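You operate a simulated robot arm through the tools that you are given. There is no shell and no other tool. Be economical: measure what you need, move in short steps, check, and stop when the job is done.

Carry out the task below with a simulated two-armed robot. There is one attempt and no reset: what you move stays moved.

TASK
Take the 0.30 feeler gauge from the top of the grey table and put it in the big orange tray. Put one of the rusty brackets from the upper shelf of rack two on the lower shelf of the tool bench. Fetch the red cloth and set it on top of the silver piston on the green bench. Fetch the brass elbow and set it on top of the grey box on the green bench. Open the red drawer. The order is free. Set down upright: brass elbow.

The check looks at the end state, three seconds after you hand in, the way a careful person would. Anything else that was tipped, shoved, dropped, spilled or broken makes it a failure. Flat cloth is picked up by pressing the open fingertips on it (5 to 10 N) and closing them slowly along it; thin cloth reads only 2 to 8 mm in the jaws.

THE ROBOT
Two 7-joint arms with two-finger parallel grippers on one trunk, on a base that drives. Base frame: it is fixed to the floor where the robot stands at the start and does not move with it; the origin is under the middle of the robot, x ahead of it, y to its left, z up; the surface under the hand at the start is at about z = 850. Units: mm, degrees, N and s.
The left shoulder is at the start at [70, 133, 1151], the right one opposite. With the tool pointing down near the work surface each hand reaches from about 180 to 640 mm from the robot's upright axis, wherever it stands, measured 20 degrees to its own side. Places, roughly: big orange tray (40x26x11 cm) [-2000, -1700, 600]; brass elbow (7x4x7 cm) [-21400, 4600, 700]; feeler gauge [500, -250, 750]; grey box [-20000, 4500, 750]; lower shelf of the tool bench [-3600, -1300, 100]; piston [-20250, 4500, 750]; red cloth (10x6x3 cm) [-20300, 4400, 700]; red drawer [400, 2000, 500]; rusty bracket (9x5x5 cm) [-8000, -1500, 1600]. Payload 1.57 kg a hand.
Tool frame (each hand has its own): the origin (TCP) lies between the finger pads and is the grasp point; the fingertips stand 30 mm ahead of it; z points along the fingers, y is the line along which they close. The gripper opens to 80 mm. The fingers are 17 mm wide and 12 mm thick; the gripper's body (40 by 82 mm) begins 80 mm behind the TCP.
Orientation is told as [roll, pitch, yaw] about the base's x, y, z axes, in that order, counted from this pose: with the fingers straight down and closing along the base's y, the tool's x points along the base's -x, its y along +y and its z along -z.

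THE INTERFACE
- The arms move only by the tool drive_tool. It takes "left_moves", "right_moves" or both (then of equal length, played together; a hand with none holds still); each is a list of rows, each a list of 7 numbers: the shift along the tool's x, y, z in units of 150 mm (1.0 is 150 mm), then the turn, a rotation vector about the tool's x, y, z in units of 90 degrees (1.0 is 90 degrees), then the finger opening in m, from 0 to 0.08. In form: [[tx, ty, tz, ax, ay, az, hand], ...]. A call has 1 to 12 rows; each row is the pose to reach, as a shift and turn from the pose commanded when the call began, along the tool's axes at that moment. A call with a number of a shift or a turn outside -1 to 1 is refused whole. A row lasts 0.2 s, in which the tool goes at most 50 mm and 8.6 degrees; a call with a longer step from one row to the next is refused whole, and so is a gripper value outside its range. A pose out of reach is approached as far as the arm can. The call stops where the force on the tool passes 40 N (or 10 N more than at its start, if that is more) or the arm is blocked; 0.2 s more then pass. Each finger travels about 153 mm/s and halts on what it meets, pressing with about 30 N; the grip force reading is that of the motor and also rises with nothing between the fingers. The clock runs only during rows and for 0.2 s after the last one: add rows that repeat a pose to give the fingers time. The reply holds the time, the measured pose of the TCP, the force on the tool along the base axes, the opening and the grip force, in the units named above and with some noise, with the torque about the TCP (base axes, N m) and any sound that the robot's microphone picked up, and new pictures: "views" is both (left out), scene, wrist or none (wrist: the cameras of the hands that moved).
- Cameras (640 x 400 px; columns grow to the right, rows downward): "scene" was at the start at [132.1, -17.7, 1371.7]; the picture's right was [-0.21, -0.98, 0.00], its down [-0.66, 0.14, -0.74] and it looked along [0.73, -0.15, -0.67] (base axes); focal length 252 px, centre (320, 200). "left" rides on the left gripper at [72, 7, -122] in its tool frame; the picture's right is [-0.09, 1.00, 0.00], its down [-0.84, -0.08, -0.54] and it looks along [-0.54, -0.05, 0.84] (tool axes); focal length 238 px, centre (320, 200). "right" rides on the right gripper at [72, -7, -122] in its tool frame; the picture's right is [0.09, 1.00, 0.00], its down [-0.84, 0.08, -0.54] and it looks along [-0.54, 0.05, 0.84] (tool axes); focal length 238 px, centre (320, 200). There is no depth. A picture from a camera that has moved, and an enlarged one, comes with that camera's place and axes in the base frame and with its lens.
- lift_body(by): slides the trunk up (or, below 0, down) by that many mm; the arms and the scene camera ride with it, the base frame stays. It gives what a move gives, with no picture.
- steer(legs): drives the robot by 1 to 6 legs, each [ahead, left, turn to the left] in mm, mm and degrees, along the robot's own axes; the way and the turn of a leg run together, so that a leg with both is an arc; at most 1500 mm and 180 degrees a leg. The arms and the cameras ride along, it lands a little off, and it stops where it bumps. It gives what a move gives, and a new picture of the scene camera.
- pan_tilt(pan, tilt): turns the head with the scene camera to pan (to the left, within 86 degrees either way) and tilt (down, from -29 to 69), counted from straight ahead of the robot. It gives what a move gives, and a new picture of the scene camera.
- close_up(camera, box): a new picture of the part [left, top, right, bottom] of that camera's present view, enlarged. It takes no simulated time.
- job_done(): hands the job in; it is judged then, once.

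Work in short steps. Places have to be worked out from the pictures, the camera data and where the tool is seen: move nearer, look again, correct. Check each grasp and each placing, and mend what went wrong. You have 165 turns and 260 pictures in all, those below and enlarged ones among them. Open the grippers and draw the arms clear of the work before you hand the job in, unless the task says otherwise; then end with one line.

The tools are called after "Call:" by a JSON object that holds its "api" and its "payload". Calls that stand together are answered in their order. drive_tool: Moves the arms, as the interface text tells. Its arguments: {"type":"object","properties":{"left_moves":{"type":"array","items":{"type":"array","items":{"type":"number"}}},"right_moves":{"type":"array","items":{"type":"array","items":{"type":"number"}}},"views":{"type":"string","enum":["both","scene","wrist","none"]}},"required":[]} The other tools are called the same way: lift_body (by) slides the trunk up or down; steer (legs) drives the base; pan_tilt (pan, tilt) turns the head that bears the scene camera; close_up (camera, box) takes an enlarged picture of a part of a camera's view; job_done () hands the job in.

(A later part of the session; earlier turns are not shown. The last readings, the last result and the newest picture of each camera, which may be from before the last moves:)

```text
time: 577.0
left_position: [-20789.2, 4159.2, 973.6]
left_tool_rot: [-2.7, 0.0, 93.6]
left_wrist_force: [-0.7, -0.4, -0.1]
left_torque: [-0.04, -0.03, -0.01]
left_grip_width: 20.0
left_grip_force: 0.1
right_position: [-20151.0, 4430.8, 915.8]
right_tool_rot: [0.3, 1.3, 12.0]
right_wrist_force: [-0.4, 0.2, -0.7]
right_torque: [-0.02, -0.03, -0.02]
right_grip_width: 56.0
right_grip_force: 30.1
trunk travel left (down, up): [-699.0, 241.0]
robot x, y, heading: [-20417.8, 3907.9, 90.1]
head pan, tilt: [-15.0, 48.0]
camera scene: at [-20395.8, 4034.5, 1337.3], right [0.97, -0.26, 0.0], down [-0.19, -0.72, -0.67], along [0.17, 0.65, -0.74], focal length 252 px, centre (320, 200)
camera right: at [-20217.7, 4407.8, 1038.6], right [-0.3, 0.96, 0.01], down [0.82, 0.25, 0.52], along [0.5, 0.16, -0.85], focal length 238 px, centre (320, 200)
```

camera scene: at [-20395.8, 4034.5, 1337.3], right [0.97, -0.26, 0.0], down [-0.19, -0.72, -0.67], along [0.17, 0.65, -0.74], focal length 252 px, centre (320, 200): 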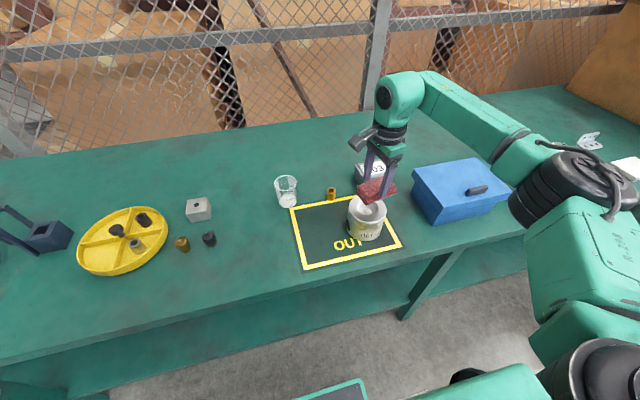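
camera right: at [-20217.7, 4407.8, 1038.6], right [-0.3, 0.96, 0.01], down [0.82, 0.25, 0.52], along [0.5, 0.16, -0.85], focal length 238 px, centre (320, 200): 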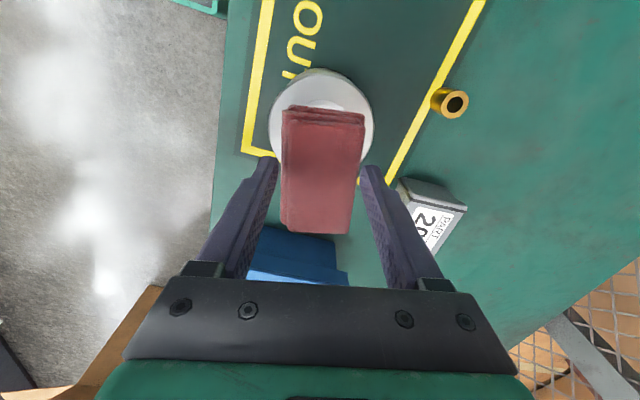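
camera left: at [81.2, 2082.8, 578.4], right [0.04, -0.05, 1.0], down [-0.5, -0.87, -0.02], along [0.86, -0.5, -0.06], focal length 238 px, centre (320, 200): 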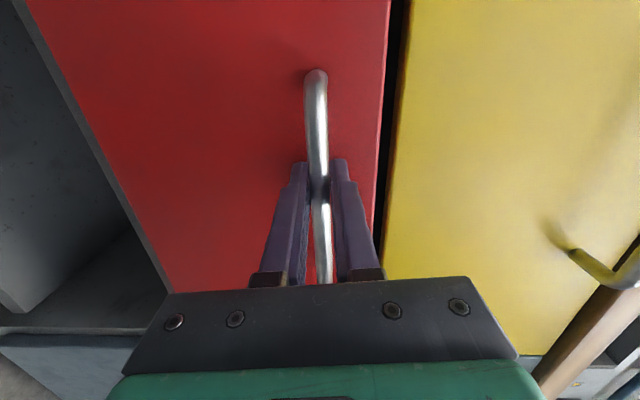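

From the wrist view the piston centre is about (−20166, 4425). I'm correcting and lowering close.

Call:
{"api": "drive_tool", "payload": {"right_moves": [[0.098, -0.013, 0.0, 0, 0, 0, 0.0], [0.098, -0.013, 0.2, 0, 0, 0, 0.0], [0.098, -0.013, 0.38, 0, 0, 0, 0.0], [0.098, -0.013, 0.42, 0, 0, 0, 0.0]], "views": "both"}}

```text
time: 578.0
left_position: [-20789.7, 4157.1, 973.0]
left_tool_rot: [-2.7, -0.3, 93.6]
left_wrist_force: [-1.0, -0.5, 0.6]
left_torque: [-0.02, -0.01, 0.01]
left_grip_width: 20.3
left_grip_force: 0.1
right_position: [-20164.8, 4425.7, 863.8]
right_tool_rot: [1.7, 1.3, 11.6]
right_wrist_force: [2.2, -9.1, 20.9]
right_torque: [-0.43, -0.36, -0.11]
right_grip_width: 56.1
right_grip_force: 30.5
trunk travel left (down, up): [-699.0, 241.0]
robot x, y, heading: [-20414.2, 3907.9, 90.3]
head pan, tilt: [-15.0, 48.0]
stopped in row 4 (right hand): the force on the tool passed its limit at 42 N (the readings are from after the stop); the commanded pose is now the measured one
camera scene: at [-20396.2, 4029.8, 1338.0], right [0.97, -0.26, 0.0], down [-0.19, -0.72, -0.67], along [0.17, 0.65, -0.74], focal length 252 px, centre (320, 200)
camera right: at [-20231.4, 4401.2, 986.7], right [-0.29, 0.96, 0.03], down [0.82, 0.23, 0.53], along [0.5, 0.18, -0.85], focal length 238 px, centre (320, 200)
```

scene: 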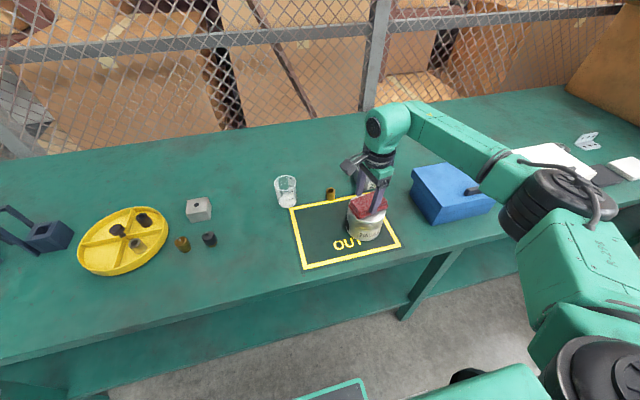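
right: 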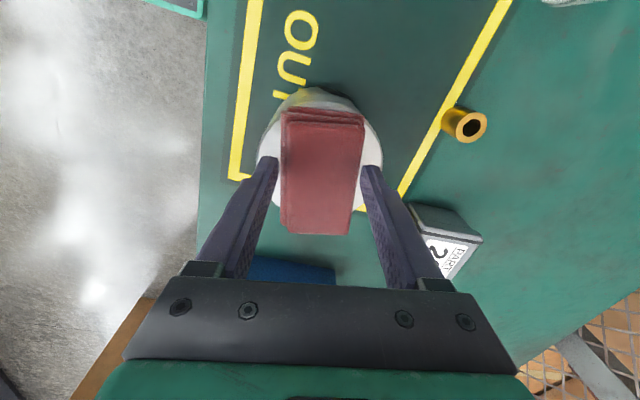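

Contact: the cloth rests on the piston top (z≈831), well within its rim. I'm easing up 1 mm and releasing.

Call:
{"api": "drive_tool", "payload": {"right_moves": [[0, 0, -0.01, 0, 0, 0, 0.0], [0, 0, -0.01, 0, 0, 0, 0.06], [0, 0, -0.01, 0, 0, 0, 0.07], [0, 0, -0.01, 0, 0, 0, 0.08], [0, 0, -0.01, 0, 0, 0, 0.08]], "views": "none"}}

Call:
{"api": "drive_tool", "payload": {"right_moves": [[0, 0, -0.1, 0, 0, 0, 0.08], [0, 0, -0.35, 0, 0, 0, 0.08], [0, 0, -0.65, 0, 0, 0, 0.08], [0, 0, -0.95, 0, 0, 0, 0.08]], "views": "both"}}

```text
time: 579.2
left_position: [-20788.6, 4160.0, 973.8]
left_tool_rot: [-2.7, 0.0, 93.6]
left_wrist_force: [-0.5, 0.2, 0.0]
left_torque: [0.02, 0.0, -0.01]
left_grip_width: 19.9
left_grip_force: 0.1
right_position: [-20164.9, 4428.9, 860.7]
right_tool_rot: [1.5, 1.2, 11.6]
right_wrist_force: [0.4, -0.4, 0.1]
right_torque: [-0.01, -0.03, -0.01]
right_grip_width: 80.1
right_grip_force: 0.0
trunk travel left (down, up): [-699.0, 241.0]
robot x, y, heading: [-20412.8, 3911.5, 90.3]
head pan, tilt: [-15.0, 48.0]
```

```text
time: 580.2
left_position: [-20788.6, 4160.0, 972.7]
left_tool_rot: [-2.7, 0.0, 93.6]
left_wrist_force: [0.1, 0.3, 0.8]
left_torque: [-0.01, -0.02, -0.01]
left_grip_width: 19.9
left_grip_force: 0.1
right_position: [-20161.8, 4426.7, 1002.8]
right_tool_rot: [1.3, 1.2, 11.7]
right_wrist_force: [0.5, 0.4, 0.3]
right_torque: [0.01, -0.01, -0.02]
right_grip_width: 79.9
right_grip_force: 0.0
trunk travel left (down, up): [-699.0, 241.0]
robot x, y, heading: [-20415.6, 3907.4, 90.4]
head pan, tilt: [-15.0, 48.0]
camera scene: at [-20395.5, 4033.8, 1337.3], right [0.97, -0.26, 0.0], down [-0.19, -0.72, -0.67], along [0.17, 0.65, -0.74], focal length 252 px, centre (320, 200)
camera right: at [-20227.7, 4401.6, 1126.0], right [-0.29, 0.96, 0.03], down [0.82, 0.24, 0.53], along [0.5, 0.17, -0.85], focal length 238 px, centre (320, 200)
```

scene: 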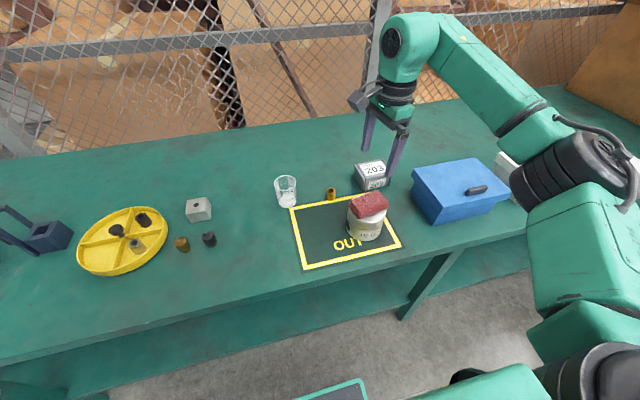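
right: 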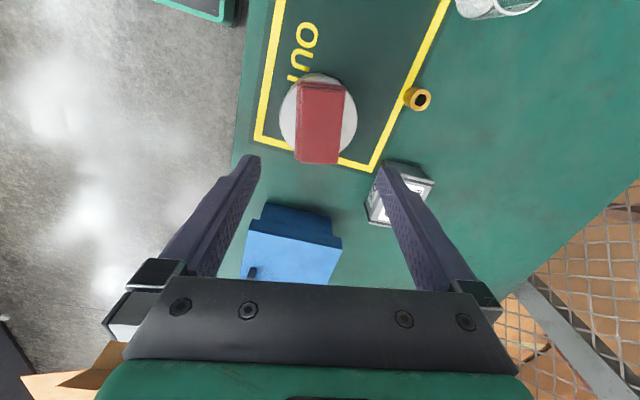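

The cloth is on the piston. Next, the brass elbow near x≈−21400: I'm backing off and sliding left to find it.

Call:
{"api": "steer", "payload": {"legs": [[-250, 0, 0], [0, 800, 0]]}}

Call:
{"api": "pan_tilt", "payload": {"pan": -5, "tilt": 38}}

```text
time: 585.9
left_position: [-21591.9, 3897.5, 973.8]
left_tool_rot: [-2.6, 0.0, 94.6]
left_wrist_force: [0.2, -0.3, -0.9]
left_torque: [0.04, 0.02, -0.01]
left_grip_width: 20.0
left_grip_force: 0.1
right_position: [-20969.5, 4174.0, 1002.5]
right_tool_rot: [1.4, 1.4, 12.6]
right_wrist_force: [-0.8, 0.8, -0.9]
right_torque: [-0.03, -0.01, -0.01]
right_grip_width: 79.8
right_grip_force: 0.1
trunk travel left (down, up): [-699.0, 241.0]
robot x, y, heading: [-21213.4, 3653.8, 91.3]
head pan, tilt: [-15.0, 48.0]
camera scene: at [-21195.5, 3777.6, 1337.3], right [0.97, -0.24, 0.0], down [-0.18, -0.72, -0.67], along [0.16, 0.65, -0.74], focal length 252 px, centre (320, 200)
```

scene: 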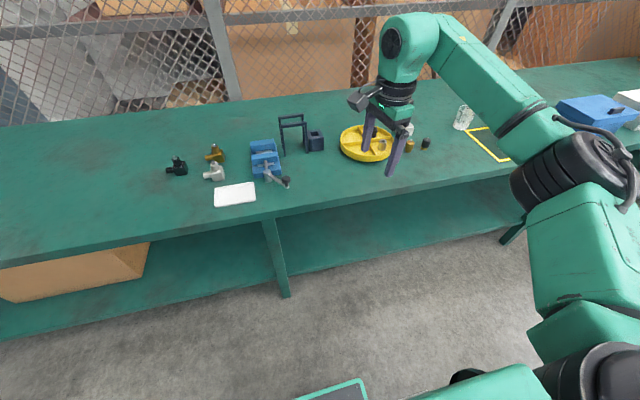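

```text
time: 586.6
left_position: [-21591.3, 3897.4, 972.2]
left_tool_rot: [-2.7, 0.1, 94.6]
left_wrist_force: [-0.5, 0.6, 0.7]
left_torque: [0.03, 0.01, -0.01]
left_grip_width: 19.9
left_grip_force: 0.0
right_position: [-20968.8, 4172.6, 1002.4]
right_tool_rot: [1.4, 1.3, 12.8]
right_wrist_force: [0.3, 0.6, 0.2]
right_torque: [0.0, 0.02, 0.03]
right_grip_width: 80.0
right_grip_force: 0.1
trunk travel left (down, up): [-699.0, 241.0]
robot x, y, heading: [-21217.2, 3650.8, 91.2]
head pan, tilt: [-5.0, 38.0]
camera scene: at [-21209.2, 3787.1, 1351.7], right [1.0, -0.07, 0.0], down [-0.04, -0.61, -0.79], along [0.05, 0.79, -0.62], focal length 252 px, centre (320, 200)
```

scene: 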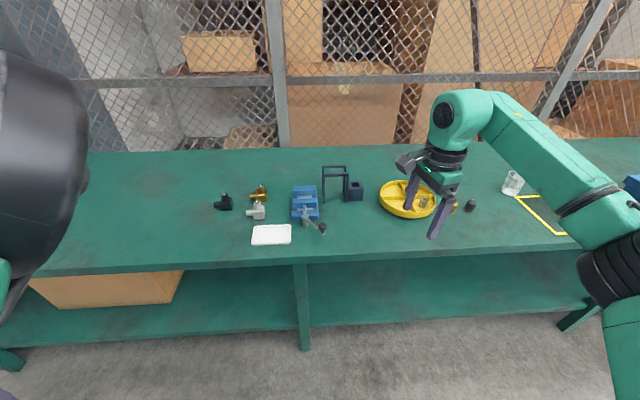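

Three fittings (black, brass, silver) are visible. Zooming in.

Call:
{"api": "close_up", "payload": {"camera": "scene", "box": [200, 170, 360, 250]}}

```text
4.00 times, centred on (280, 210) of scene
camera zoom: at [-21209.2, 3787.1, 1351.7], right [1.0, -0.07, 0.0], down [-0.04, -0.61, -0.79], along [0.05, 0.79, -0.62], focal length 1008 px, centre (480, 160)
```

zoom: 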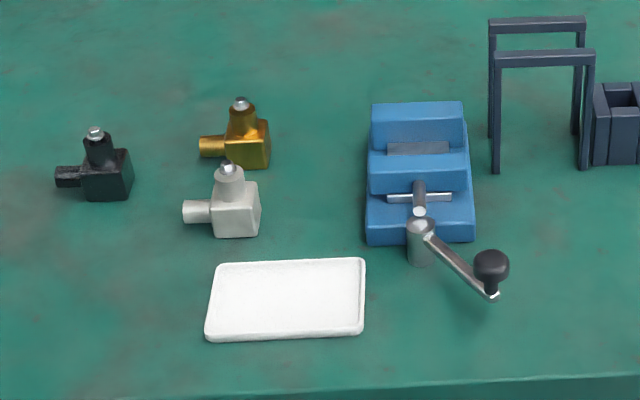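

The brass elbow's body is at about (−21386, 4592), behind the silver one. I'm moving the robot in front of it.

Call:
{"api": "steer", "payload": {"legs": [[300, 160, -1]]}}

Call:
{"api": "pan_tilt", "payload": {"pan": 0, "tilt": 45}}

```text
time: 588.8
left_position: [-21751.5, 4199.8, 973.1]
left_tool_rot: [-2.7, -0.1, 93.5]
left_wrist_force: [0.0, -0.4, 0.0]
left_torque: [0.0, -0.02, 0.02]
left_grip_width: 19.8
left_grip_force: 0.0
right_position: [-21124.8, 4467.1, 1002.2]
right_tool_rot: [1.4, 1.3, 11.8]
right_wrist_force: [0.5, -0.1, -0.1]
right_torque: [0.0, 0.01, 0.01]
right_grip_width: 80.0
right_grip_force: 0.1
trunk travel left (down, up): [-699.0, 241.0]
robot x, y, heading: [-21377.9, 3954.1, 90.3]
head pan, tilt: [-5.0, 38.0]
camera scene: at [-21370.4, 4084.3, 1351.8], right [1.0, -0.08, 0.0], down [-0.05, -0.61, -0.79], along [0.07, 0.79, -0.62], focal length 252 px, centre (320, 200)
```

scene: 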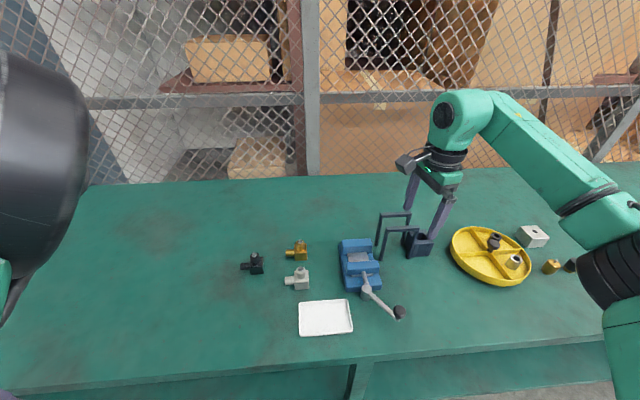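

```text
time: 589.5
left_position: [-21751.6, 4201.2, 972.9]
left_tool_rot: [-2.8, -0.1, 93.6]
left_wrist_force: [-0.2, -0.3, 0.8]
left_torque: [0.0, 0.04, 0.03]
left_grip_width: 20.1
left_grip_force: 0.1
right_position: [-21124.6, 4466.9, 1002.5]
right_tool_rot: [1.3, 1.3, 11.6]
right_wrist_force: [0.6, -0.7, 0.2]
right_torque: [0.0, -0.01, -0.03]
right_grip_width: 80.1
right_grip_force: 0.0
trunk travel left (down, up): [-699.0, 241.0]
robot x, y, heading: [-21381.5, 3946.8, 90.1]
head pan, tilt: [0.0, 45.0]
camera scene: at [-21378.4, 4080.8, 1341.5], right [1.0, 0.0, 0.0], down [0.0, -0.71, -0.71], along [0.0, 0.71, -0.71], focal length 252 px, centre (320, 200)
```

scene: 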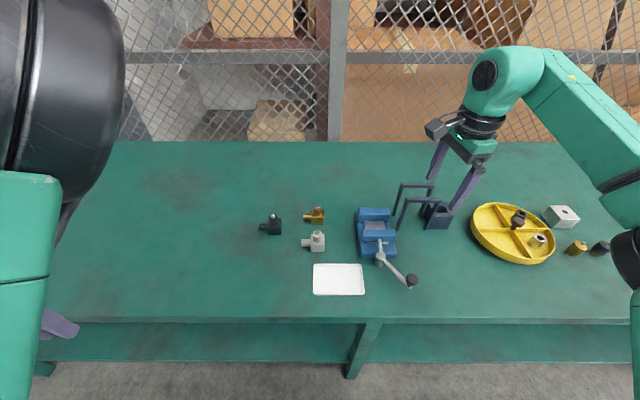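

I'm moving the hand over the brass elbow at height, yaw to 0.

Call:
{"api": "drive_tool", "payload": {"right_moves": [[0.26, 0.15, 0, 0, 0, 0, 0.07], [0.52, 0.31, 0, 0, 0, 0, 0.07], [0.79, 0.45, 0, 0, 0, 0, 0.07]], "views": "none"}}

Call:
{"api": "drive_tool", "payload": {"right_moves": [[0.26, 0.12, 0.05, 0, 0, 0.06, 0.07], [0.52, 0.25, 0.15, 0, 0, 0.129, 0.07], [0.79, 0.35, 0.25, 0, 0, 0.129, 0.07], [0.79, 0.35, 0.35, 0, 0, 0.129, 0.07]], "views": "both"}}

```text
time: 590.3
left_position: [-21753.1, 4201.5, 972.6]
left_tool_rot: [-2.7, 0.0, 93.7]
left_wrist_force: [0.4, -0.1, 0.0]
left_torque: [0.01, -0.05, -0.01]
left_grip_width: 19.7
left_grip_force: 0.0
right_position: [-21256.3, 4508.7, 1004.9]
right_tool_rot: [1.4, 1.2, 11.5]
right_wrist_force: [0.2, -0.4, -0.5]
right_torque: [0.02, -0.02, 0.01]
right_grip_width: 69.9
right_grip_force: 0.0
trunk travel left (down, up): [-699.0, 241.0]
robot x, y, heading: [-21376.3, 3950.4, 90.4]
head pan, tilt: [0.0, 45.0]
```

```text
time: 591.3
left_position: [-21751.3, 4202.1, 972.8]
left_tool_rot: [-2.6, -0.1, 93.5]
left_wrist_force: [-0.4, 0.3, 0.2]
left_torque: [-0.01, 0.03, 0.01]
left_grip_width: 20.0
left_grip_force: 0.1
right_position: [-21382.4, 4521.6, 954.7]
right_tool_rot: [1.0, 1.5, 0.0]
right_wrist_force: [-0.1, 0.8, 0.6]
right_torque: [-0.03, 0.01, 0.02]
right_grip_width: 69.8
right_grip_force: 0.1
right hand out of reach, approached as far as the arm can: row 3, 4
trunk travel left (down, up): [-699.0, 241.0]
robot x, y, heading: [-21377.4, 3948.0, 90.0]
head pan, tilt: [0.0, 45.0]
camera scene: at [-21376.7, 4081.7, 1341.4], right [1.0, 0.0, 0.0], down [0.0, -0.71, -0.71], along [0.0, 0.71, -0.71], focal length 252 px, centre (320, 200)
camera right: at [-21450.3, 4511.5, 1078.3], right [-0.09, 1.0, 0.02], down [0.85, 0.07, 0.52], along [0.52, 0.07, -0.85], focal length 238 px, centre (320, 200)
```

scene: 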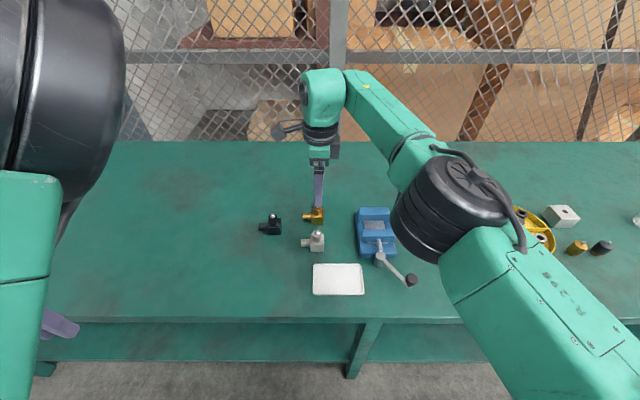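
right: 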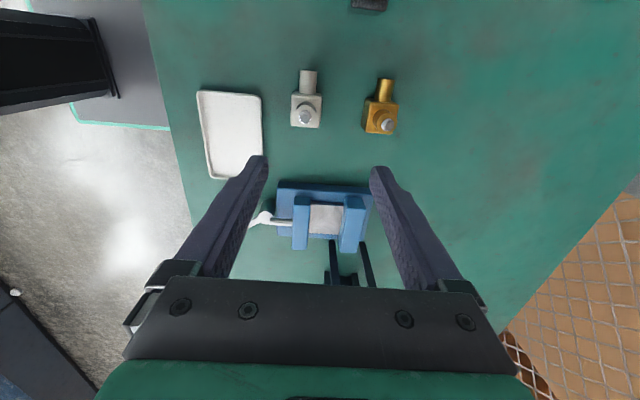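

Elbow confirmed at (−21387, 4605), beyond straight-down reach. I'll instead grip its upright stem, closing along x with the hand tilted forward. I'm retracting and turning the hand back.

Call:
{"api": "drive_tool", "payload": {"right_moves": [[0, -0.3, 0, 0, 0, -0.08, 0.07], [0, -0.6, 0, 0, 0, -0.16, 0.07], [0, -0.9, 0, 0, 0, -0.25, 0.07], [0, -1, 0, 0, 0, -0.34, 0.07], [0, -1, 0, 0, 0, -0.43, 0.07], [0, -1, 0, 0, 0, -0.52, 0.07], [0, -1, 0, 0, 0, -0.61, 0.07], [0, -1, 0, 0, 0, -0.7, 0.07], [0, -1, 0, 0, 0, -0.79, 0.07], [0, -1, 0, 0, 0, -0.88, 0.07], [0, -1, 0, 0, 0, -0.97, 0.07], [0, -1, 0, 0, 0, -1, 0.07]], "views": "none"}}

Call:
{"api": "drive_tool", "payload": {"right_moves": [[-0.1, 0, 0, 0, -0.09, 0, 0.05], [-0.2, 0, 0, 0, -0.18, 0, 0.05], [-0.3, 0, 0, 0, -0.27, 0, 0.05], [-0.4, 0, 0, 0, -0.36, 0, 0.05], [-0.5, 0, 0, 0, -0.4, 0, 0.05]], "views": "both"}}

```text
time: 593.9
left_position: [-21752.0, 4201.4, 973.0]
left_tool_rot: [-2.6, -0.1, 93.5]
left_wrist_force: [0.1, -0.1, 0.3]
left_torque: [0.01, -0.01, -0.01]
left_grip_width: 20.0
left_grip_force: 0.1
right_position: [-21381.2, 4370.3, 953.0]
right_tool_rot: [1.6, -1.0, 90.2]
right_wrist_force: [-0.4, -0.2, -0.5]
right_torque: [0.03, -0.01, 0.0]
right_grip_width: 70.3
right_grip_force: 0.1
trunk travel left (down, up): [-699.0, 241.0]
robot x, y, heading: [-21377.0, 3947.5, 90.3]
head pan, tilt: [0.0, 45.0]
```

```text
time: 595.1
left_position: [-21751.0, 4200.3, 972.4]
left_tool_rot: [-2.5, 0.0, 93.6]
left_wrist_force: [-0.2, 0.3, 0.3]
left_torque: [0.02, 0.03, 0.01]
left_grip_width: 19.9
left_grip_force: 0.0
right_position: [-21381.1, 4445.6, 954.3]
right_tool_rot: [2.0, -37.2, 88.9]
right_wrist_force: [0.4, -0.2, -0.5]
right_torque: [-0.02, 0.02, 0.02]
right_grip_width: 49.9
right_grip_force: 0.1
trunk travel left (down, up): [-699.0, 241.0]
robot x, y, heading: [-21375.7, 3950.4, 90.3]
head pan, tilt: [0.0, 45.0]
camera scene: at [-21378.3, 4080.7, 1341.5], right [1.0, 0.0, 0.0], down [0.0, -0.71, -0.71], along [0.0, 0.71, -0.71], focal length 252 px, centre (320, 200)
camera right: at [-21373.0, 4313.9, 1006.9], right [-1.0, -0.07, -0.03], down [-0.05, 0.34, 0.94], along [-0.06, 0.94, -0.34], focal length 238 px, centre (320, 200)
```

scene: 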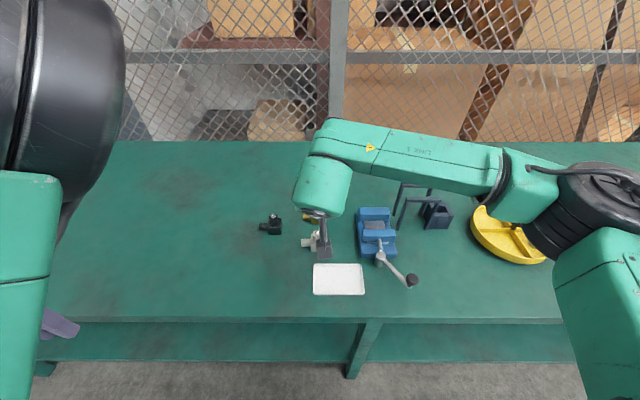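
right: 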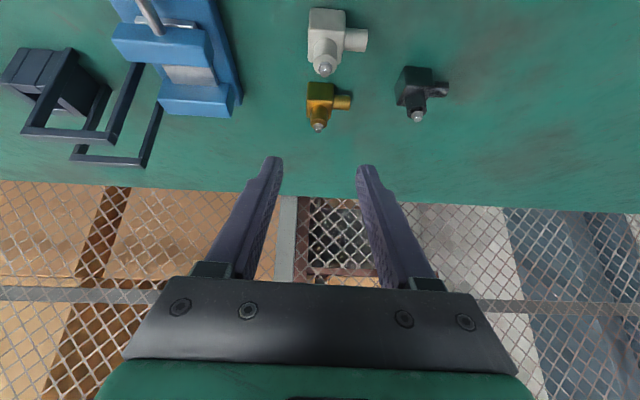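

The wrist view shows the brass stem well. I'm approaching diagonally, clear above the silver fitting.

Call:
{"api": "drive_tool", "payload": {"right_moves": [[-0.02, 0.01, 0.3, 0, 0, 0, 0.05], [-0.05, 0.02, 0.6, 0, 0, 0, 0.05], [-0.09, 0.033, 0.93, 0, 0, 0, 0.05]], "views": "both"}}

```text
time: 595.9
left_position: [-21752.1, 4202.8, 973.5]
left_tool_rot: [-2.6, 0.1, 93.6]
left_wrist_force: [-0.3, -0.2, -0.3]
left_torque: [-0.03, -0.05, -0.01]
left_grip_width: 20.0
left_grip_force: 0.1
right_position: [-21390.0, 4541.5, 849.8]
right_tool_rot: [1.9, -36.9, 89.0]
right_wrist_force: [0.7, -0.7, 0.6]
right_torque: [0.01, 0.03, 0.01]
right_grip_width: 50.1
right_grip_force: 0.0
trunk travel left (down, up): [-699.0, 241.0]
robot x, y, heading: [-21380.3, 3946.4, 90.1]
head pan, tilt: [0.0, 45.0]
camera scene: at [-21379.1, 4081.8, 1341.4], right [1.0, 0.0, 0.0], down [0.0, -0.71, -0.71], along [0.0, 0.71, -0.71], focal length 252 px, centre (320, 200)
camera right: at [-21381.2, 4410.1, 904.0], right [-1.0, -0.08, -0.03], down [-0.05, 0.34, 0.94], along [-0.06, 0.94, -0.34], focal length 238 px, centre (320, 200)
```

scene: 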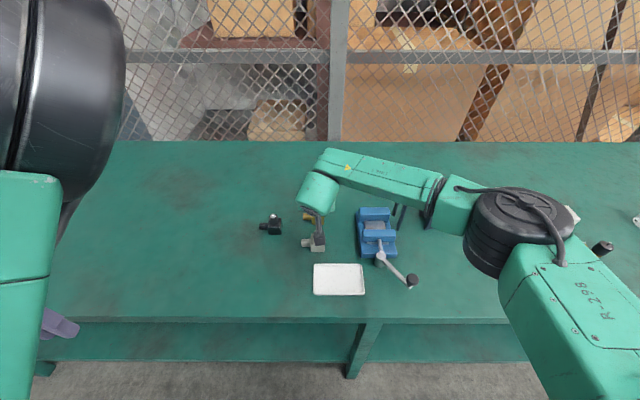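
right: 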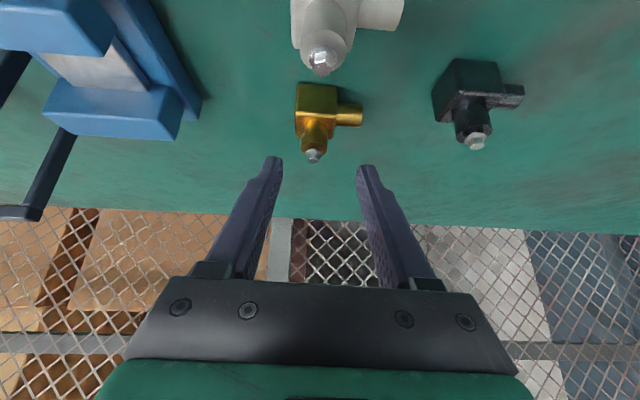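

Triangulated stem top at about (−21385, 4592, 798). I'm advancing to straddle the stem.

Call:
{"api": "drive_tool", "payload": {"right_moves": [[0, -0.03, 0.15, 0, 0, 0, 0.05], [-0.005, -0.03, 0.3, 0, 0, 0, 0.05], [-0.01, -0.03, 0.4, 0, 0, 0, 0.05], [-0.012, -0.03, 0.45, 0, 0, 0, 0.05]], "views": "both"}}

Call:
{"api": "close_up", "payload": {"camera": "scene", "box": [270, 170, 370, 270]}}

```text
time: 596.9
left_position: [-21752.8, 4200.9, 973.7]
left_tool_rot: [-2.6, 0.1, 93.7]
left_wrist_force: [0.2, -0.2, -0.5]
left_torque: [0.02, 0.03, 0.03]
left_grip_width: 19.8
left_grip_force: 0.0
right_position: [-21387.1, 4583.2, 797.5]
right_tool_rot: [1.9, -37.1, 88.9]
right_wrist_force: [0.3, 1.1, 0.6]
right_torque: [-0.02, -0.04, -0.02]
right_grip_width: 49.9
right_grip_force: 0.1
trunk travel left (down, up): [-699.0, 241.0]
robot x, y, heading: [-21380.8, 3949.0, 90.2]
head pan, tilt: [0.0, 45.0]
camera scene: at [-21378.5, 4080.7, 1341.5], right [1.0, 0.0, 0.0], down [0.0, -0.71, -0.71], along [0.0, 0.71, -0.71], focal length 252 px, centre (320, 200)
camera right: at [-21377.2, 4450.8, 850.8], right [-1.0, -0.07, -0.03], down [-0.05, 0.34, 0.94], along [-0.06, 0.94, -0.34], focal length 238 px, centre (320, 200)
```

scene: 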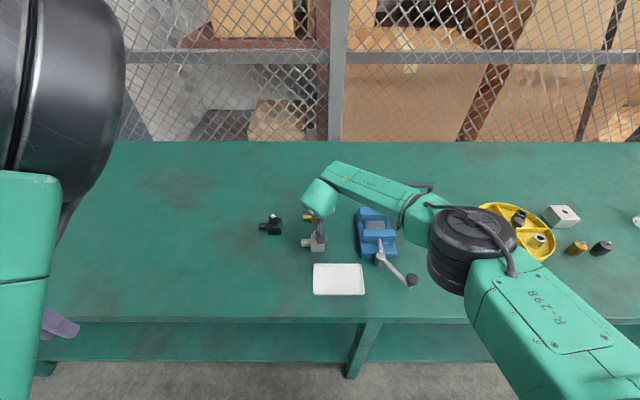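
right: 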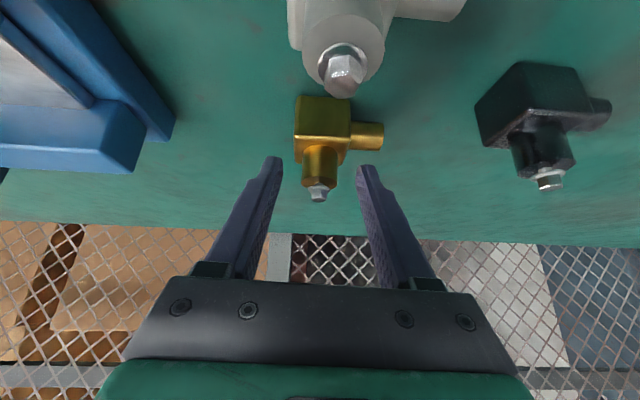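

```text
4.00 times, centred on (320, 220) of scene
camera zoom: at [-21378.5, 4080.7, 1341.5], right [1.0, 0.0, 0.0], down [0.0, -0.71, -0.71], along [0.0, 0.71, -0.71], focal length 1008 px, centre (320, 120)
```

zoom: 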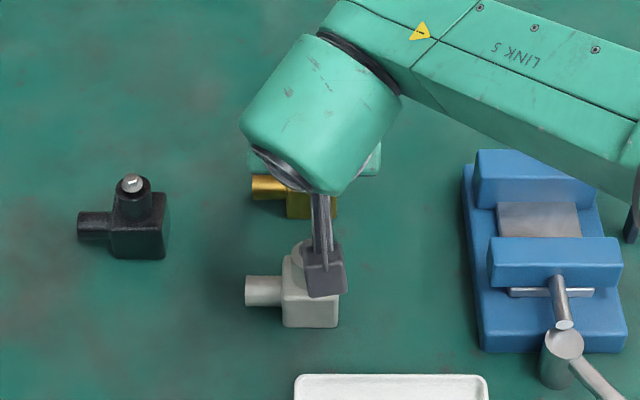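

The stem is between the fingers at mid-pad. Closing.

Call:
{"api": "drive_tool", "payload": {"right_moves": [[0, 0, 0, 0, 0, 0, 0.04], [0, 0, 0, 0, 0, 0, 0.03], [0, 0, 0, 0, 0, 0, 0.02], [0, 0, 0, 0, 0, 0, 0.01], [0, 0, 0, 0, 0, 0, 0.0], [0, 0, 0, 0, 0, 0, 0.0]], "views": "wrist"}}

```text
time: 598.3
left_position: [-21751.6, 4200.3, 972.0]
left_tool_rot: [-2.7, 0.0, 93.5]
left_wrist_force: [0.0, -0.2, -0.2]
left_torque: [0.01, 0.01, 0.0]
left_grip_width: 20.3
left_grip_force: 0.1
right_position: [-21385.2, 4582.4, 797.4]
right_tool_rot: [1.9, -37.0, 89.0]
right_wrist_force: [-1.8, 0.2, 1.0]
right_torque: [-0.05, -0.01, 0.06]
right_grip_width: 25.4
right_grip_force: 30.0
trunk travel left (down, up): [-699.0, 241.0]
robot x, y, heading: [-21374.7, 3947.9, 90.1]
head pan, tilt: [0.0, 45.0]
camera right: at [-21377.5, 4450.4, 851.1], right [-1.0, -0.07, -0.03], down [-0.05, 0.34, 0.94], along [-0.06, 0.94, -0.34], focal length 238 px, centre (320, 200)
```

right: 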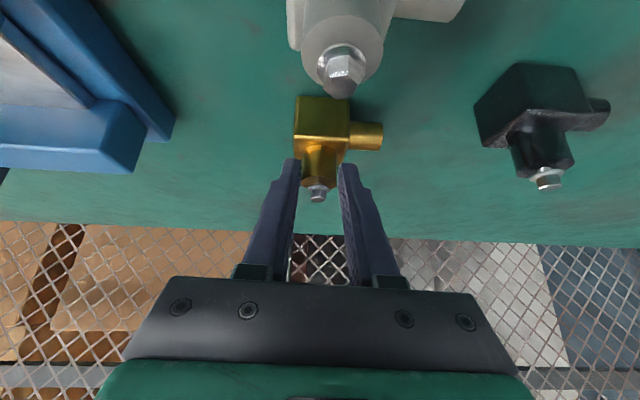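

Gripped at 25.4 mm. I'm lifting straight up.

Call:
{"api": "drive_tool", "payload": {"right_moves": [[-0.06, 0, -0.08, 0, 0, 0, 0], [-0.2, 0, -0.27, 0, 0, 0, 0], [-0.38, 0, -0.5, 0, 0, 0, 0], [-0.55, 0, -0.73, 0, 0, 0, 0], [-0.6, 0, -0.8, 0, 0, 0, 0]], "views": "both"}}

```text
time: 599.5
left_position: [-21752.7, 4201.6, 973.5]
left_tool_rot: [-2.6, 0.0, 93.7]
left_wrist_force: [-0.2, -0.3, 0.2]
left_torque: [0.01, 0.01, -0.02]
left_grip_width: 19.9
left_grip_force: 0.2
right_position: [-21382.1, 4582.7, 947.9]
right_tool_rot: [1.8, -37.0, 88.9]
right_wrist_force: [0.2, 0.3, -2.4]
right_torque: [-0.08, 0.0, 0.02]
right_grip_width: 25.1
right_grip_force: 30.2
trunk travel left (down, up): [-699.0, 241.0]
robot x, y, heading: [-21376.2, 3951.9, 90.4]
head pan, tilt: [0.0, 45.0]
camera scene: at [-21378.4, 4081.1, 1341.4], right [1.0, 0.0, 0.0], down [0.0, -0.71, -0.71], along [0.0, 0.71, -0.71], focal length 252 px, centre (320, 200)
camera right: at [-21374.0, 4450.6, 1001.9], right [-1.0, -0.07, -0.03], down [-0.05, 0.34, 0.94], along [-0.06, 0.94, -0.34], focal length 238 px, centre (320, 200)
```

scene: 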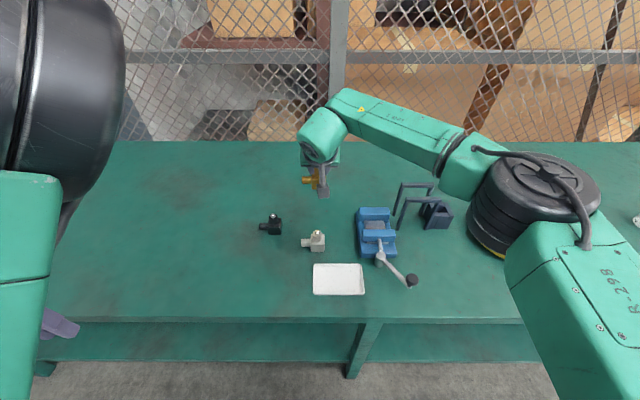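
right: 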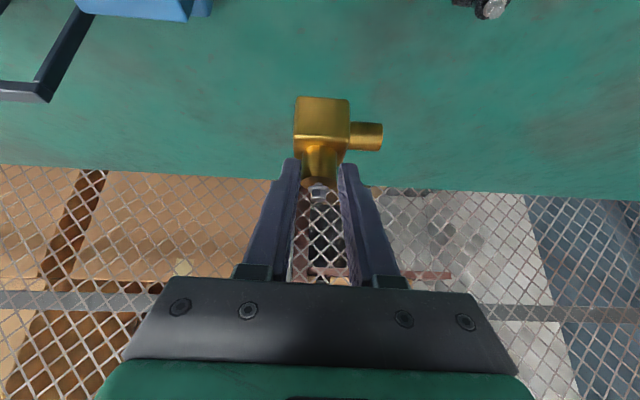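

The elbow is held upright. I'm backing off and sliding right 1300 mm to the grey box.

Call:
{"api": "steer", "payload": {"legs": [[-350, 0, 0], [0, -650, -0.3], [0, -650, 0]]}}

Call:
{"api": "pan_tilt", "payload": {"pan": 0, "tilt": 38}}

```text
time: 608.3
left_position: [-20420.9, 3842.8, 973.4]
left_tool_rot: [-2.7, 0.0, 92.1]
left_wrist_force: [-0.6, -0.5, 0.1]
left_torque: [-0.04, 0.03, 0.02]
left_grip_width: 19.6
left_grip_force: 0.0
right_position: [-20043.4, 4211.3, 946.9]
right_tool_rot: [1.8, -37.0, 87.4]
right_wrist_force: [0.3, -1.0, -3.3]
right_torque: [-0.06, -0.01, -0.01]
right_grip_width: 24.9
right_grip_force: 29.7
trunk travel left (down, up): [-699.0, 241.0]
robot x, y, heading: [-20052.6, 3580.7, 88.4]
head pan, tilt: [0.0, 45.0]
camera scene: at [-20051.6, 3711.7, 1341.4], right [1.0, -0.02, 0.0], down [-0.02, -0.71, -0.71], along [0.02, 0.71, -0.71], focal length 252 px, centre (320, 200)
```

scene: 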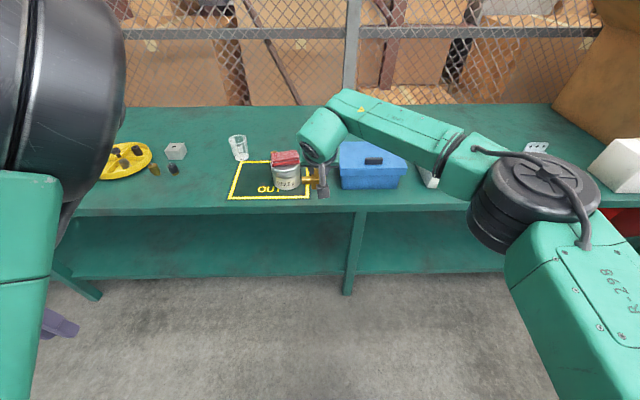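

```text
time: 609.0
left_position: [-20421.6, 3841.6, 972.9]
left_tool_rot: [-2.6, -0.1, 92.1]
left_wrist_force: [-0.4, 0.2, -0.1]
left_torque: [0.0, 0.0, -0.02]
left_grip_width: 19.9
left_grip_force: 0.1
right_position: [-20041.6, 4211.6, 948.2]
right_tool_rot: [1.9, -37.1, 87.4]
right_wrist_force: [-0.1, 0.3, -2.6]
right_torque: [-0.11, 0.01, 0.03]
right_grip_width: 25.0
right_grip_force: 30.1
trunk travel left (down, up): [-699.0, 241.0]
robot x, y, heading: [-20052.3, 3580.5, 88.6]
head pan, tilt: [0.0, 38.0]
camera scene: at [-20050.8, 3716.6, 1351.6], right [1.0, -0.02, 0.0], down [-0.01, -0.62, -0.79], along [0.02, 0.79, -0.62], focal length 252 px, centre (320, 200)
```

scene: 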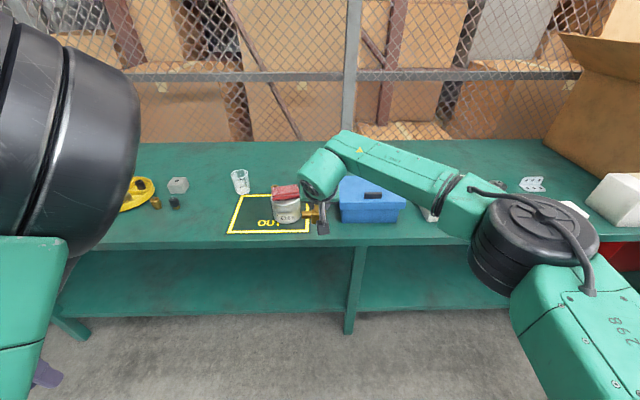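

I'm raising 80 mm to clear the cloth and beaker, then moving in.

Call:
{"api": "lift_body", "payload": {"by": 80}}

Call:
{"api": "steer", "payload": {"legs": [[250, 40, 1.4]]}}

Call:
{"api": "close_up", "payload": {"camera": "right", "box": [0, 0, 640, 400]}}

```text
time: 610.2
left_position: [-20422.3, 3841.6, 1052.3]
left_tool_rot: [-2.6, 0.0, 92.0]
left_wrist_force: [-0.1, 0.2, 1.2]
left_torque: [0.0, 0.05, -0.01]
left_grip_width: 20.0
left_grip_force: 0.1
right_position: [-20041.4, 4212.6, 1026.9]
right_tool_rot: [1.9, -36.9, 87.4]
right_wrist_force: [0.8, -0.8, -3.0]
right_torque: [-0.08, -0.02, 0.0]
right_grip_width: 25.3
right_grip_force: 29.9
trunk travel left (down, up): [-779.0, 161.0]
robot x, y, heading: [-20054.9, 3581.8, 88.7]
head pan, tilt: [0.0, 38.0]
```

```text
time: 612.0
left_position: [-20463.4, 4081.2, 1053.6]
left_tool_rot: [-2.6, -0.1, 93.4]
left_wrist_force: [1.0, -0.6, -0.7]
left_torque: [0.0, -0.05, 0.01]
left_grip_width: 20.0
left_grip_force: 0.0
right_position: [-20093.5, 4460.3, 1028.8]
right_tool_rot: [1.9, -37.0, 88.7]
right_wrist_force: [0.8, 0.9, -3.4]
right_torque: [-0.05, 0.04, -0.01]
right_grip_width: 25.0
right_grip_force: 30.1
trunk travel left (down, up): [-779.0, 161.0]
robot x, y, heading: [-20088.4, 3828.3, 90.1]
head pan, tilt: [0.0, 38.0]
camera scene: at [-20090.5, 3964.1, 1431.9], right [1.0, 0.0, 0.0], down [0.0, -0.62, -0.79], along [0.0, 0.79, -0.62], focal length 252 px, centre (320, 200)
```

scene: 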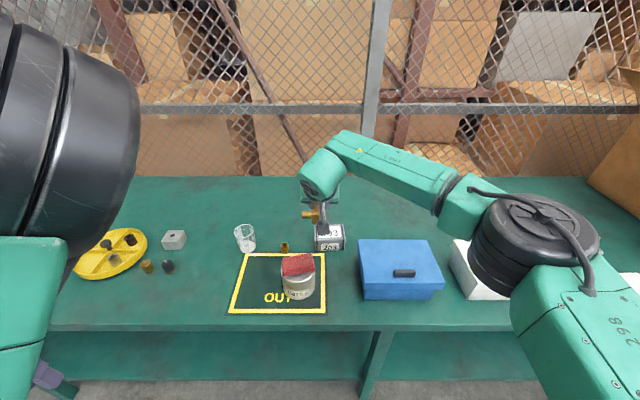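

```text
1.00 times, centred on (320, 200) of right (not enlarged: the box is as wide or as high as the picture)
camera zoom: at [-20085.3, 4329.1, 1082.3], right [-1.0, -0.07, -0.03], down [-0.05, 0.34, 0.94], along [-0.06, 0.94, -0.34], focal length 238 px, centre (320, 200)
```

zoom: 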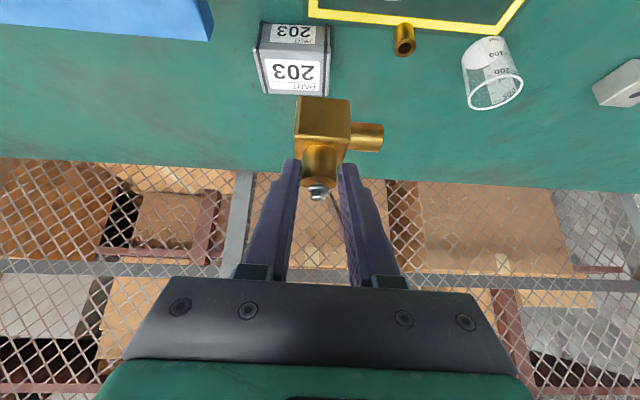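

The box top is centred at about (−20058, 4599). I'm shifting the robot ahead 122 and right 36.

Call:
{"api": "steer", "payload": {"legs": [[122, -36, 0]]}}

Call:
{"api": "close_up", "payload": {"camera": "right", "box": [0, 0, 640, 400]}}

```text
time: 613.3
left_position: [-20428.0, 4202.1, 1054.4]
left_tool_rot: [-2.8, -0.1, 93.4]
left_wrist_force: [0.2, 0.4, 0.5]
left_torque: [0.01, 0.02, -0.01]
left_grip_width: 19.7
left_grip_force: 0.0
right_position: [-20058.3, 4582.9, 1028.9]
right_tool_rot: [1.9, -37.1, 88.7]
right_wrist_force: [0.2, -0.2, -2.6]
right_torque: [-0.11, -0.03, 0.0]
right_grip_width: 25.4
right_grip_force: 29.8
trunk travel left (down, up): [-779.0, 161.0]
robot x, y, heading: [-20055.7, 3950.2, 90.0]
head pan, tilt: [0.0, 38.0]
camera scene: at [-20055.8, 4085.4, 1431.9], right [1.0, 0.0, 0.0], down [0.0, -0.61, -0.79], along [0.0, 0.79, -0.61], focal length 252 px, centre (320, 200)
```

scene: 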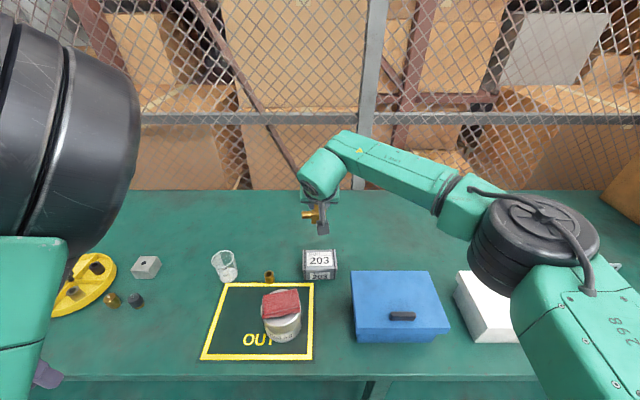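

```text
1.00 times, centred on (320, 200) of right (not enlarged: the box is as wide or as high as the picture)
camera zoom: at [-20049.9, 4450.4, 1082.5], right [-1.0, -0.07, -0.03], down [-0.05, 0.34, 0.94], along [-0.06, 0.94, -0.34], focal length 238 px, centre (320, 200)
```

zoom: 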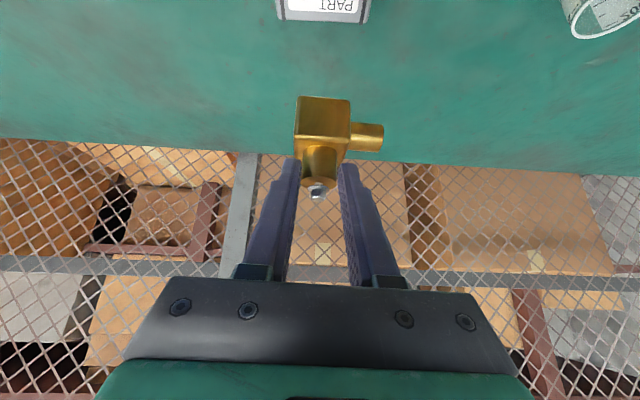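

The box top centre is (−20056, 4604), z≈785. I'm making a small correction, then lowering with the trunk.

Call:
{"api": "drive_tool", "payload": {"right_moves": [[-0.064, -0.06, 0.048, 0, 0, 0, 0], [-0.064, -0.06, 0.048, 0, 0, 0, 0]], "views": "none"}}

Call:
{"api": "lift_body", "payload": {"by": -135}}

Call:
{"api": "close_up", "payload": {"camera": "right", "box": [0, 0, 640, 400]}}

Call:
{"api": "close_up", "payload": {"camera": "scene", "box": [240, 150, 400, 290]}}

```text
time: 613.9
left_position: [-20428.5, 4203.1, 1053.3]
left_tool_rot: [-2.7, 0.0, 93.4]
left_wrist_force: [-0.1, 0.4, -0.1]
left_torque: [0.04, -0.05, 0.02]
left_grip_width: 20.0
left_grip_force: 0.1
right_position: [-20048.3, 4594.3, 1026.6]
right_tool_rot: [2.0, -37.0, 88.7]
right_wrist_force: [0.0, -0.3, -2.5]
right_torque: [-0.08, -0.05, 0.0]
right_grip_width: 24.8
right_grip_force: 29.9
trunk travel left (down, up): [-779.0, 161.0]
robot x, y, heading: [-20051.2, 3950.0, 90.0]
head pan, tilt: [0.0, 38.0]
```

```text
time: 615.5
left_position: [-20427.7, 4204.0, 918.6]
left_tool_rot: [-2.7, 0.0, 93.5]
left_wrist_force: [0.3, 0.1, 0.4]
left_torque: [0.01, 0.01, 0.01]
left_grip_width: 20.1
left_grip_force: 0.1
right_position: [-20048.1, 4595.9, 892.4]
right_tool_rot: [1.9, -37.1, 88.6]
right_wrist_force: [0.0, -0.8, -3.2]
right_torque: [-0.09, -0.03, 0.02]
right_grip_width: 25.3
right_grip_force: 30.3
trunk travel left (down, up): [-644.0, 296.0]
robot x, y, heading: [-20059.7, 3950.6, 89.7]
head pan, tilt: [0.0, 38.0]
```

```text
1.00 times, centred on (320, 200) of right (not enlarged: the box is as wide or as high as the picture)
camera zoom: at [-20039.7, 4463.5, 945.9], right [-1.0, -0.07, -0.03], down [-0.05, 0.34, 0.94], along [-0.06, 0.94, -0.34], focal length 238 px, centre (320, 200)
```

zoom: 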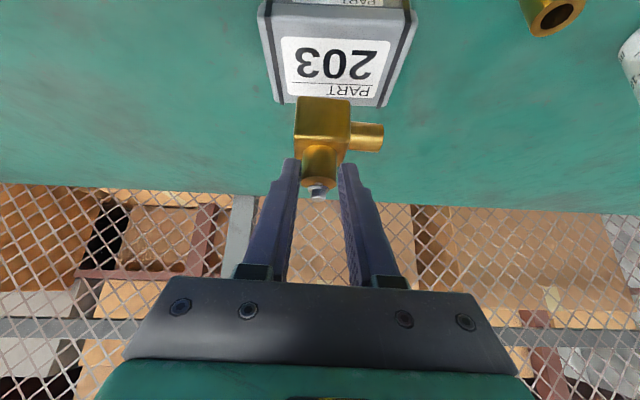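

```text
2.86 times, centred on (320, 220) of scene
camera zoom: at [-20055.1, 4087.5, 1296.7], right [1.0, 0.0, 0.0], down [0.0, -0.62, -0.79], along [0.0, 0.79, -0.62], focal length 720 px, centre (320, 143)
```

zoom: 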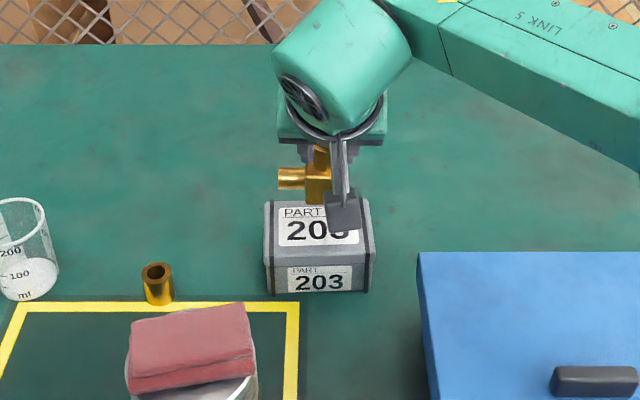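

Aligned over the box centre. I'm lowering by the arm, slowly at the end until contact.

Call:
{"api": "drive_tool", "payload": {"right_moves": [[0.07, 0, 0.093, 0, 0, 0, 0], [0.13, 0, 0.173, 0, 0, 0, 0], [0.145, 0, 0.193, 0, 0, 0, 0], [0.155, 0, 0.207, 0, 0, 0, 0], [0.163, 0, 0.217, 0, 0, 0, 0]], "views": "both"}}

```text
time: 616.7
left_position: [-20428.9, 4202.6, 918.9]
left_tool_rot: [-2.7, -0.2, 93.4]
left_wrist_force: [0.2, -0.4, -0.3]
left_torque: [-0.02, 0.01, -0.02]
left_grip_width: 20.0
left_grip_force: 0.1
right_position: [-20049.4, 4593.9, 856.2]
right_tool_rot: [2.1, -37.6, 88.7]
right_wrist_force: [-0.1, 4.6, 17.1]
right_torque: [0.33, -0.01, 0.0]
right_grip_width: 25.5
right_grip_force: 29.8
trunk travel left (down, up): [-644.0, 296.0]
robot x, y, heading: [-20052.8, 3951.6, 89.8]
head pan, tilt: [0.0, 38.0]
camera scene: at [-20055.2, 4083.6, 1297.5], right [1.0, 0.0, 0.0], down [0.0, -0.61, -0.79], along [0.0, 0.79, -0.61], focal length 252 px, centre (320, 200)
camera right: at [-20041.2, 4461.4, 908.8], right [-1.0, -0.07, -0.03], down [-0.05, 0.33, 0.94], along [-0.06, 0.94, -0.34], focal length 238 px, centre (320, 200)
```

scene: 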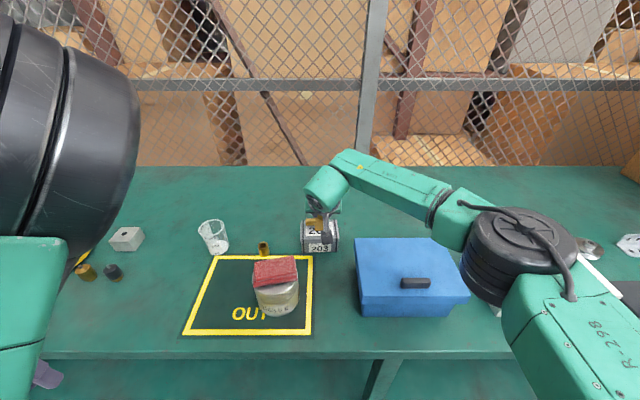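
right: 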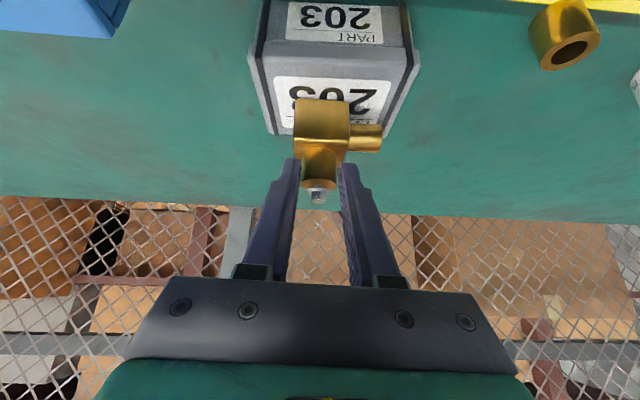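

Contact (≈20 N): the elbow sits on the box. I'm releasing gently and withdrawing back along the fingers.

Call:
{"api": "drive_tool", "payload": {"right_moves": [[-0.008, 0, -0.01, 0, 0, 0, 0], [-0.008, 0, -0.01, 0, 0, 0, 0.03], [-0.008, 0, -0.01, 0, 0, 0, 0.045], [-0.008, 0, -0.01, 0, 0, 0, 0.06], [-0.008, 0, -0.01, 0, 0, 0, 0.06]], "views": "none"}}

Call:
{"api": "drive_tool", "payload": {"right_moves": [[0, 0, -0.15, 0, 0, 0, 0.06], [0, 0, -0.4, 0, 0, 0, 0.06], [0, 0, -0.7, 0, 0, 0, 0.06], [0, 0, -1, 0, 0, 0, 0.06]], "views": "both"}}

```text
time: 617.9
left_position: [-20429.0, 4204.3, 917.4]
left_tool_rot: [-2.7, 0.0, 93.5]
left_wrist_force: [-0.1, -0.9, 0.2]
left_torque: [0.0, 0.01, 0.01]
left_grip_width: 19.8
left_grip_force: 0.1
right_position: [-20048.0, 4594.6, 854.1]
right_tool_rot: [2.0, -37.0, 88.7]
right_wrist_force: [-0.5, 0.2, 1.0]
right_torque: [0.02, 0.0, 0.0]
right_grip_width: 60.0
right_grip_force: 0.0
trunk travel left (down, up): [-644.0, 296.0]
robot x, y, heading: [-20058.2, 3952.9, 89.6]
head pan, tilt: [0.0, 38.0]
```

```text
time: 618.9
left_position: [-20427.2, 4202.8, 918.3]
left_tool_rot: [-2.6, -0.1, 93.4]
left_wrist_force: [0.3, 0.5, -0.3]
left_torque: [-0.02, -0.02, 0.0]
left_grip_width: 19.9
left_grip_force: 0.1
right_position: [-20044.3, 4504.2, 975.6]
right_tool_rot: [1.9, -37.1, 88.7]
right_wrist_force: [-0.4, 0.4, 0.0]
right_torque: [-0.01, 0.03, 0.04]
right_grip_width: 60.0
right_grip_force: 0.1
trunk travel left (down, up): [-644.0, 296.0]
robot x, y, heading: [-20056.7, 3947.4, 90.1]
head pan, tilt: [0.0, 38.0]
camera scene: at [-20054.9, 4085.5, 1296.9], right [1.0, 0.0, 0.0], down [0.0, -0.61, -0.79], along [0.0, 0.79, -0.61], focal length 252 px, centre (320, 200)
camera right: at [-20036.0, 4373.0, 1028.3], right [-1.0, -0.07, -0.03], down [-0.05, 0.34, 0.94], along [-0.06, 0.94, -0.34], focal length 238 px, centre (320, 200)
```

scene: 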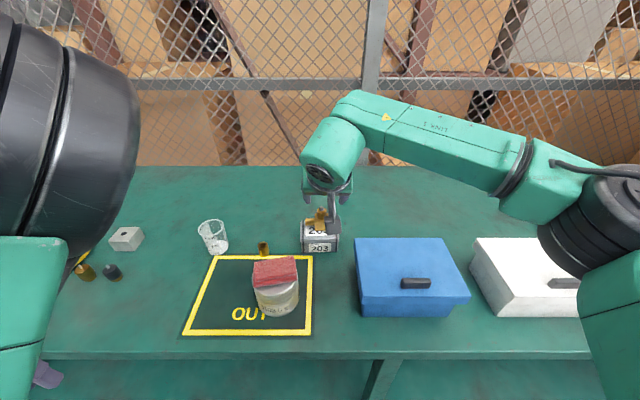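
right: 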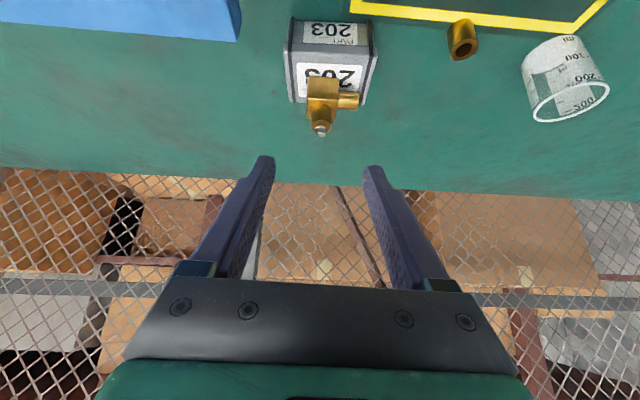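

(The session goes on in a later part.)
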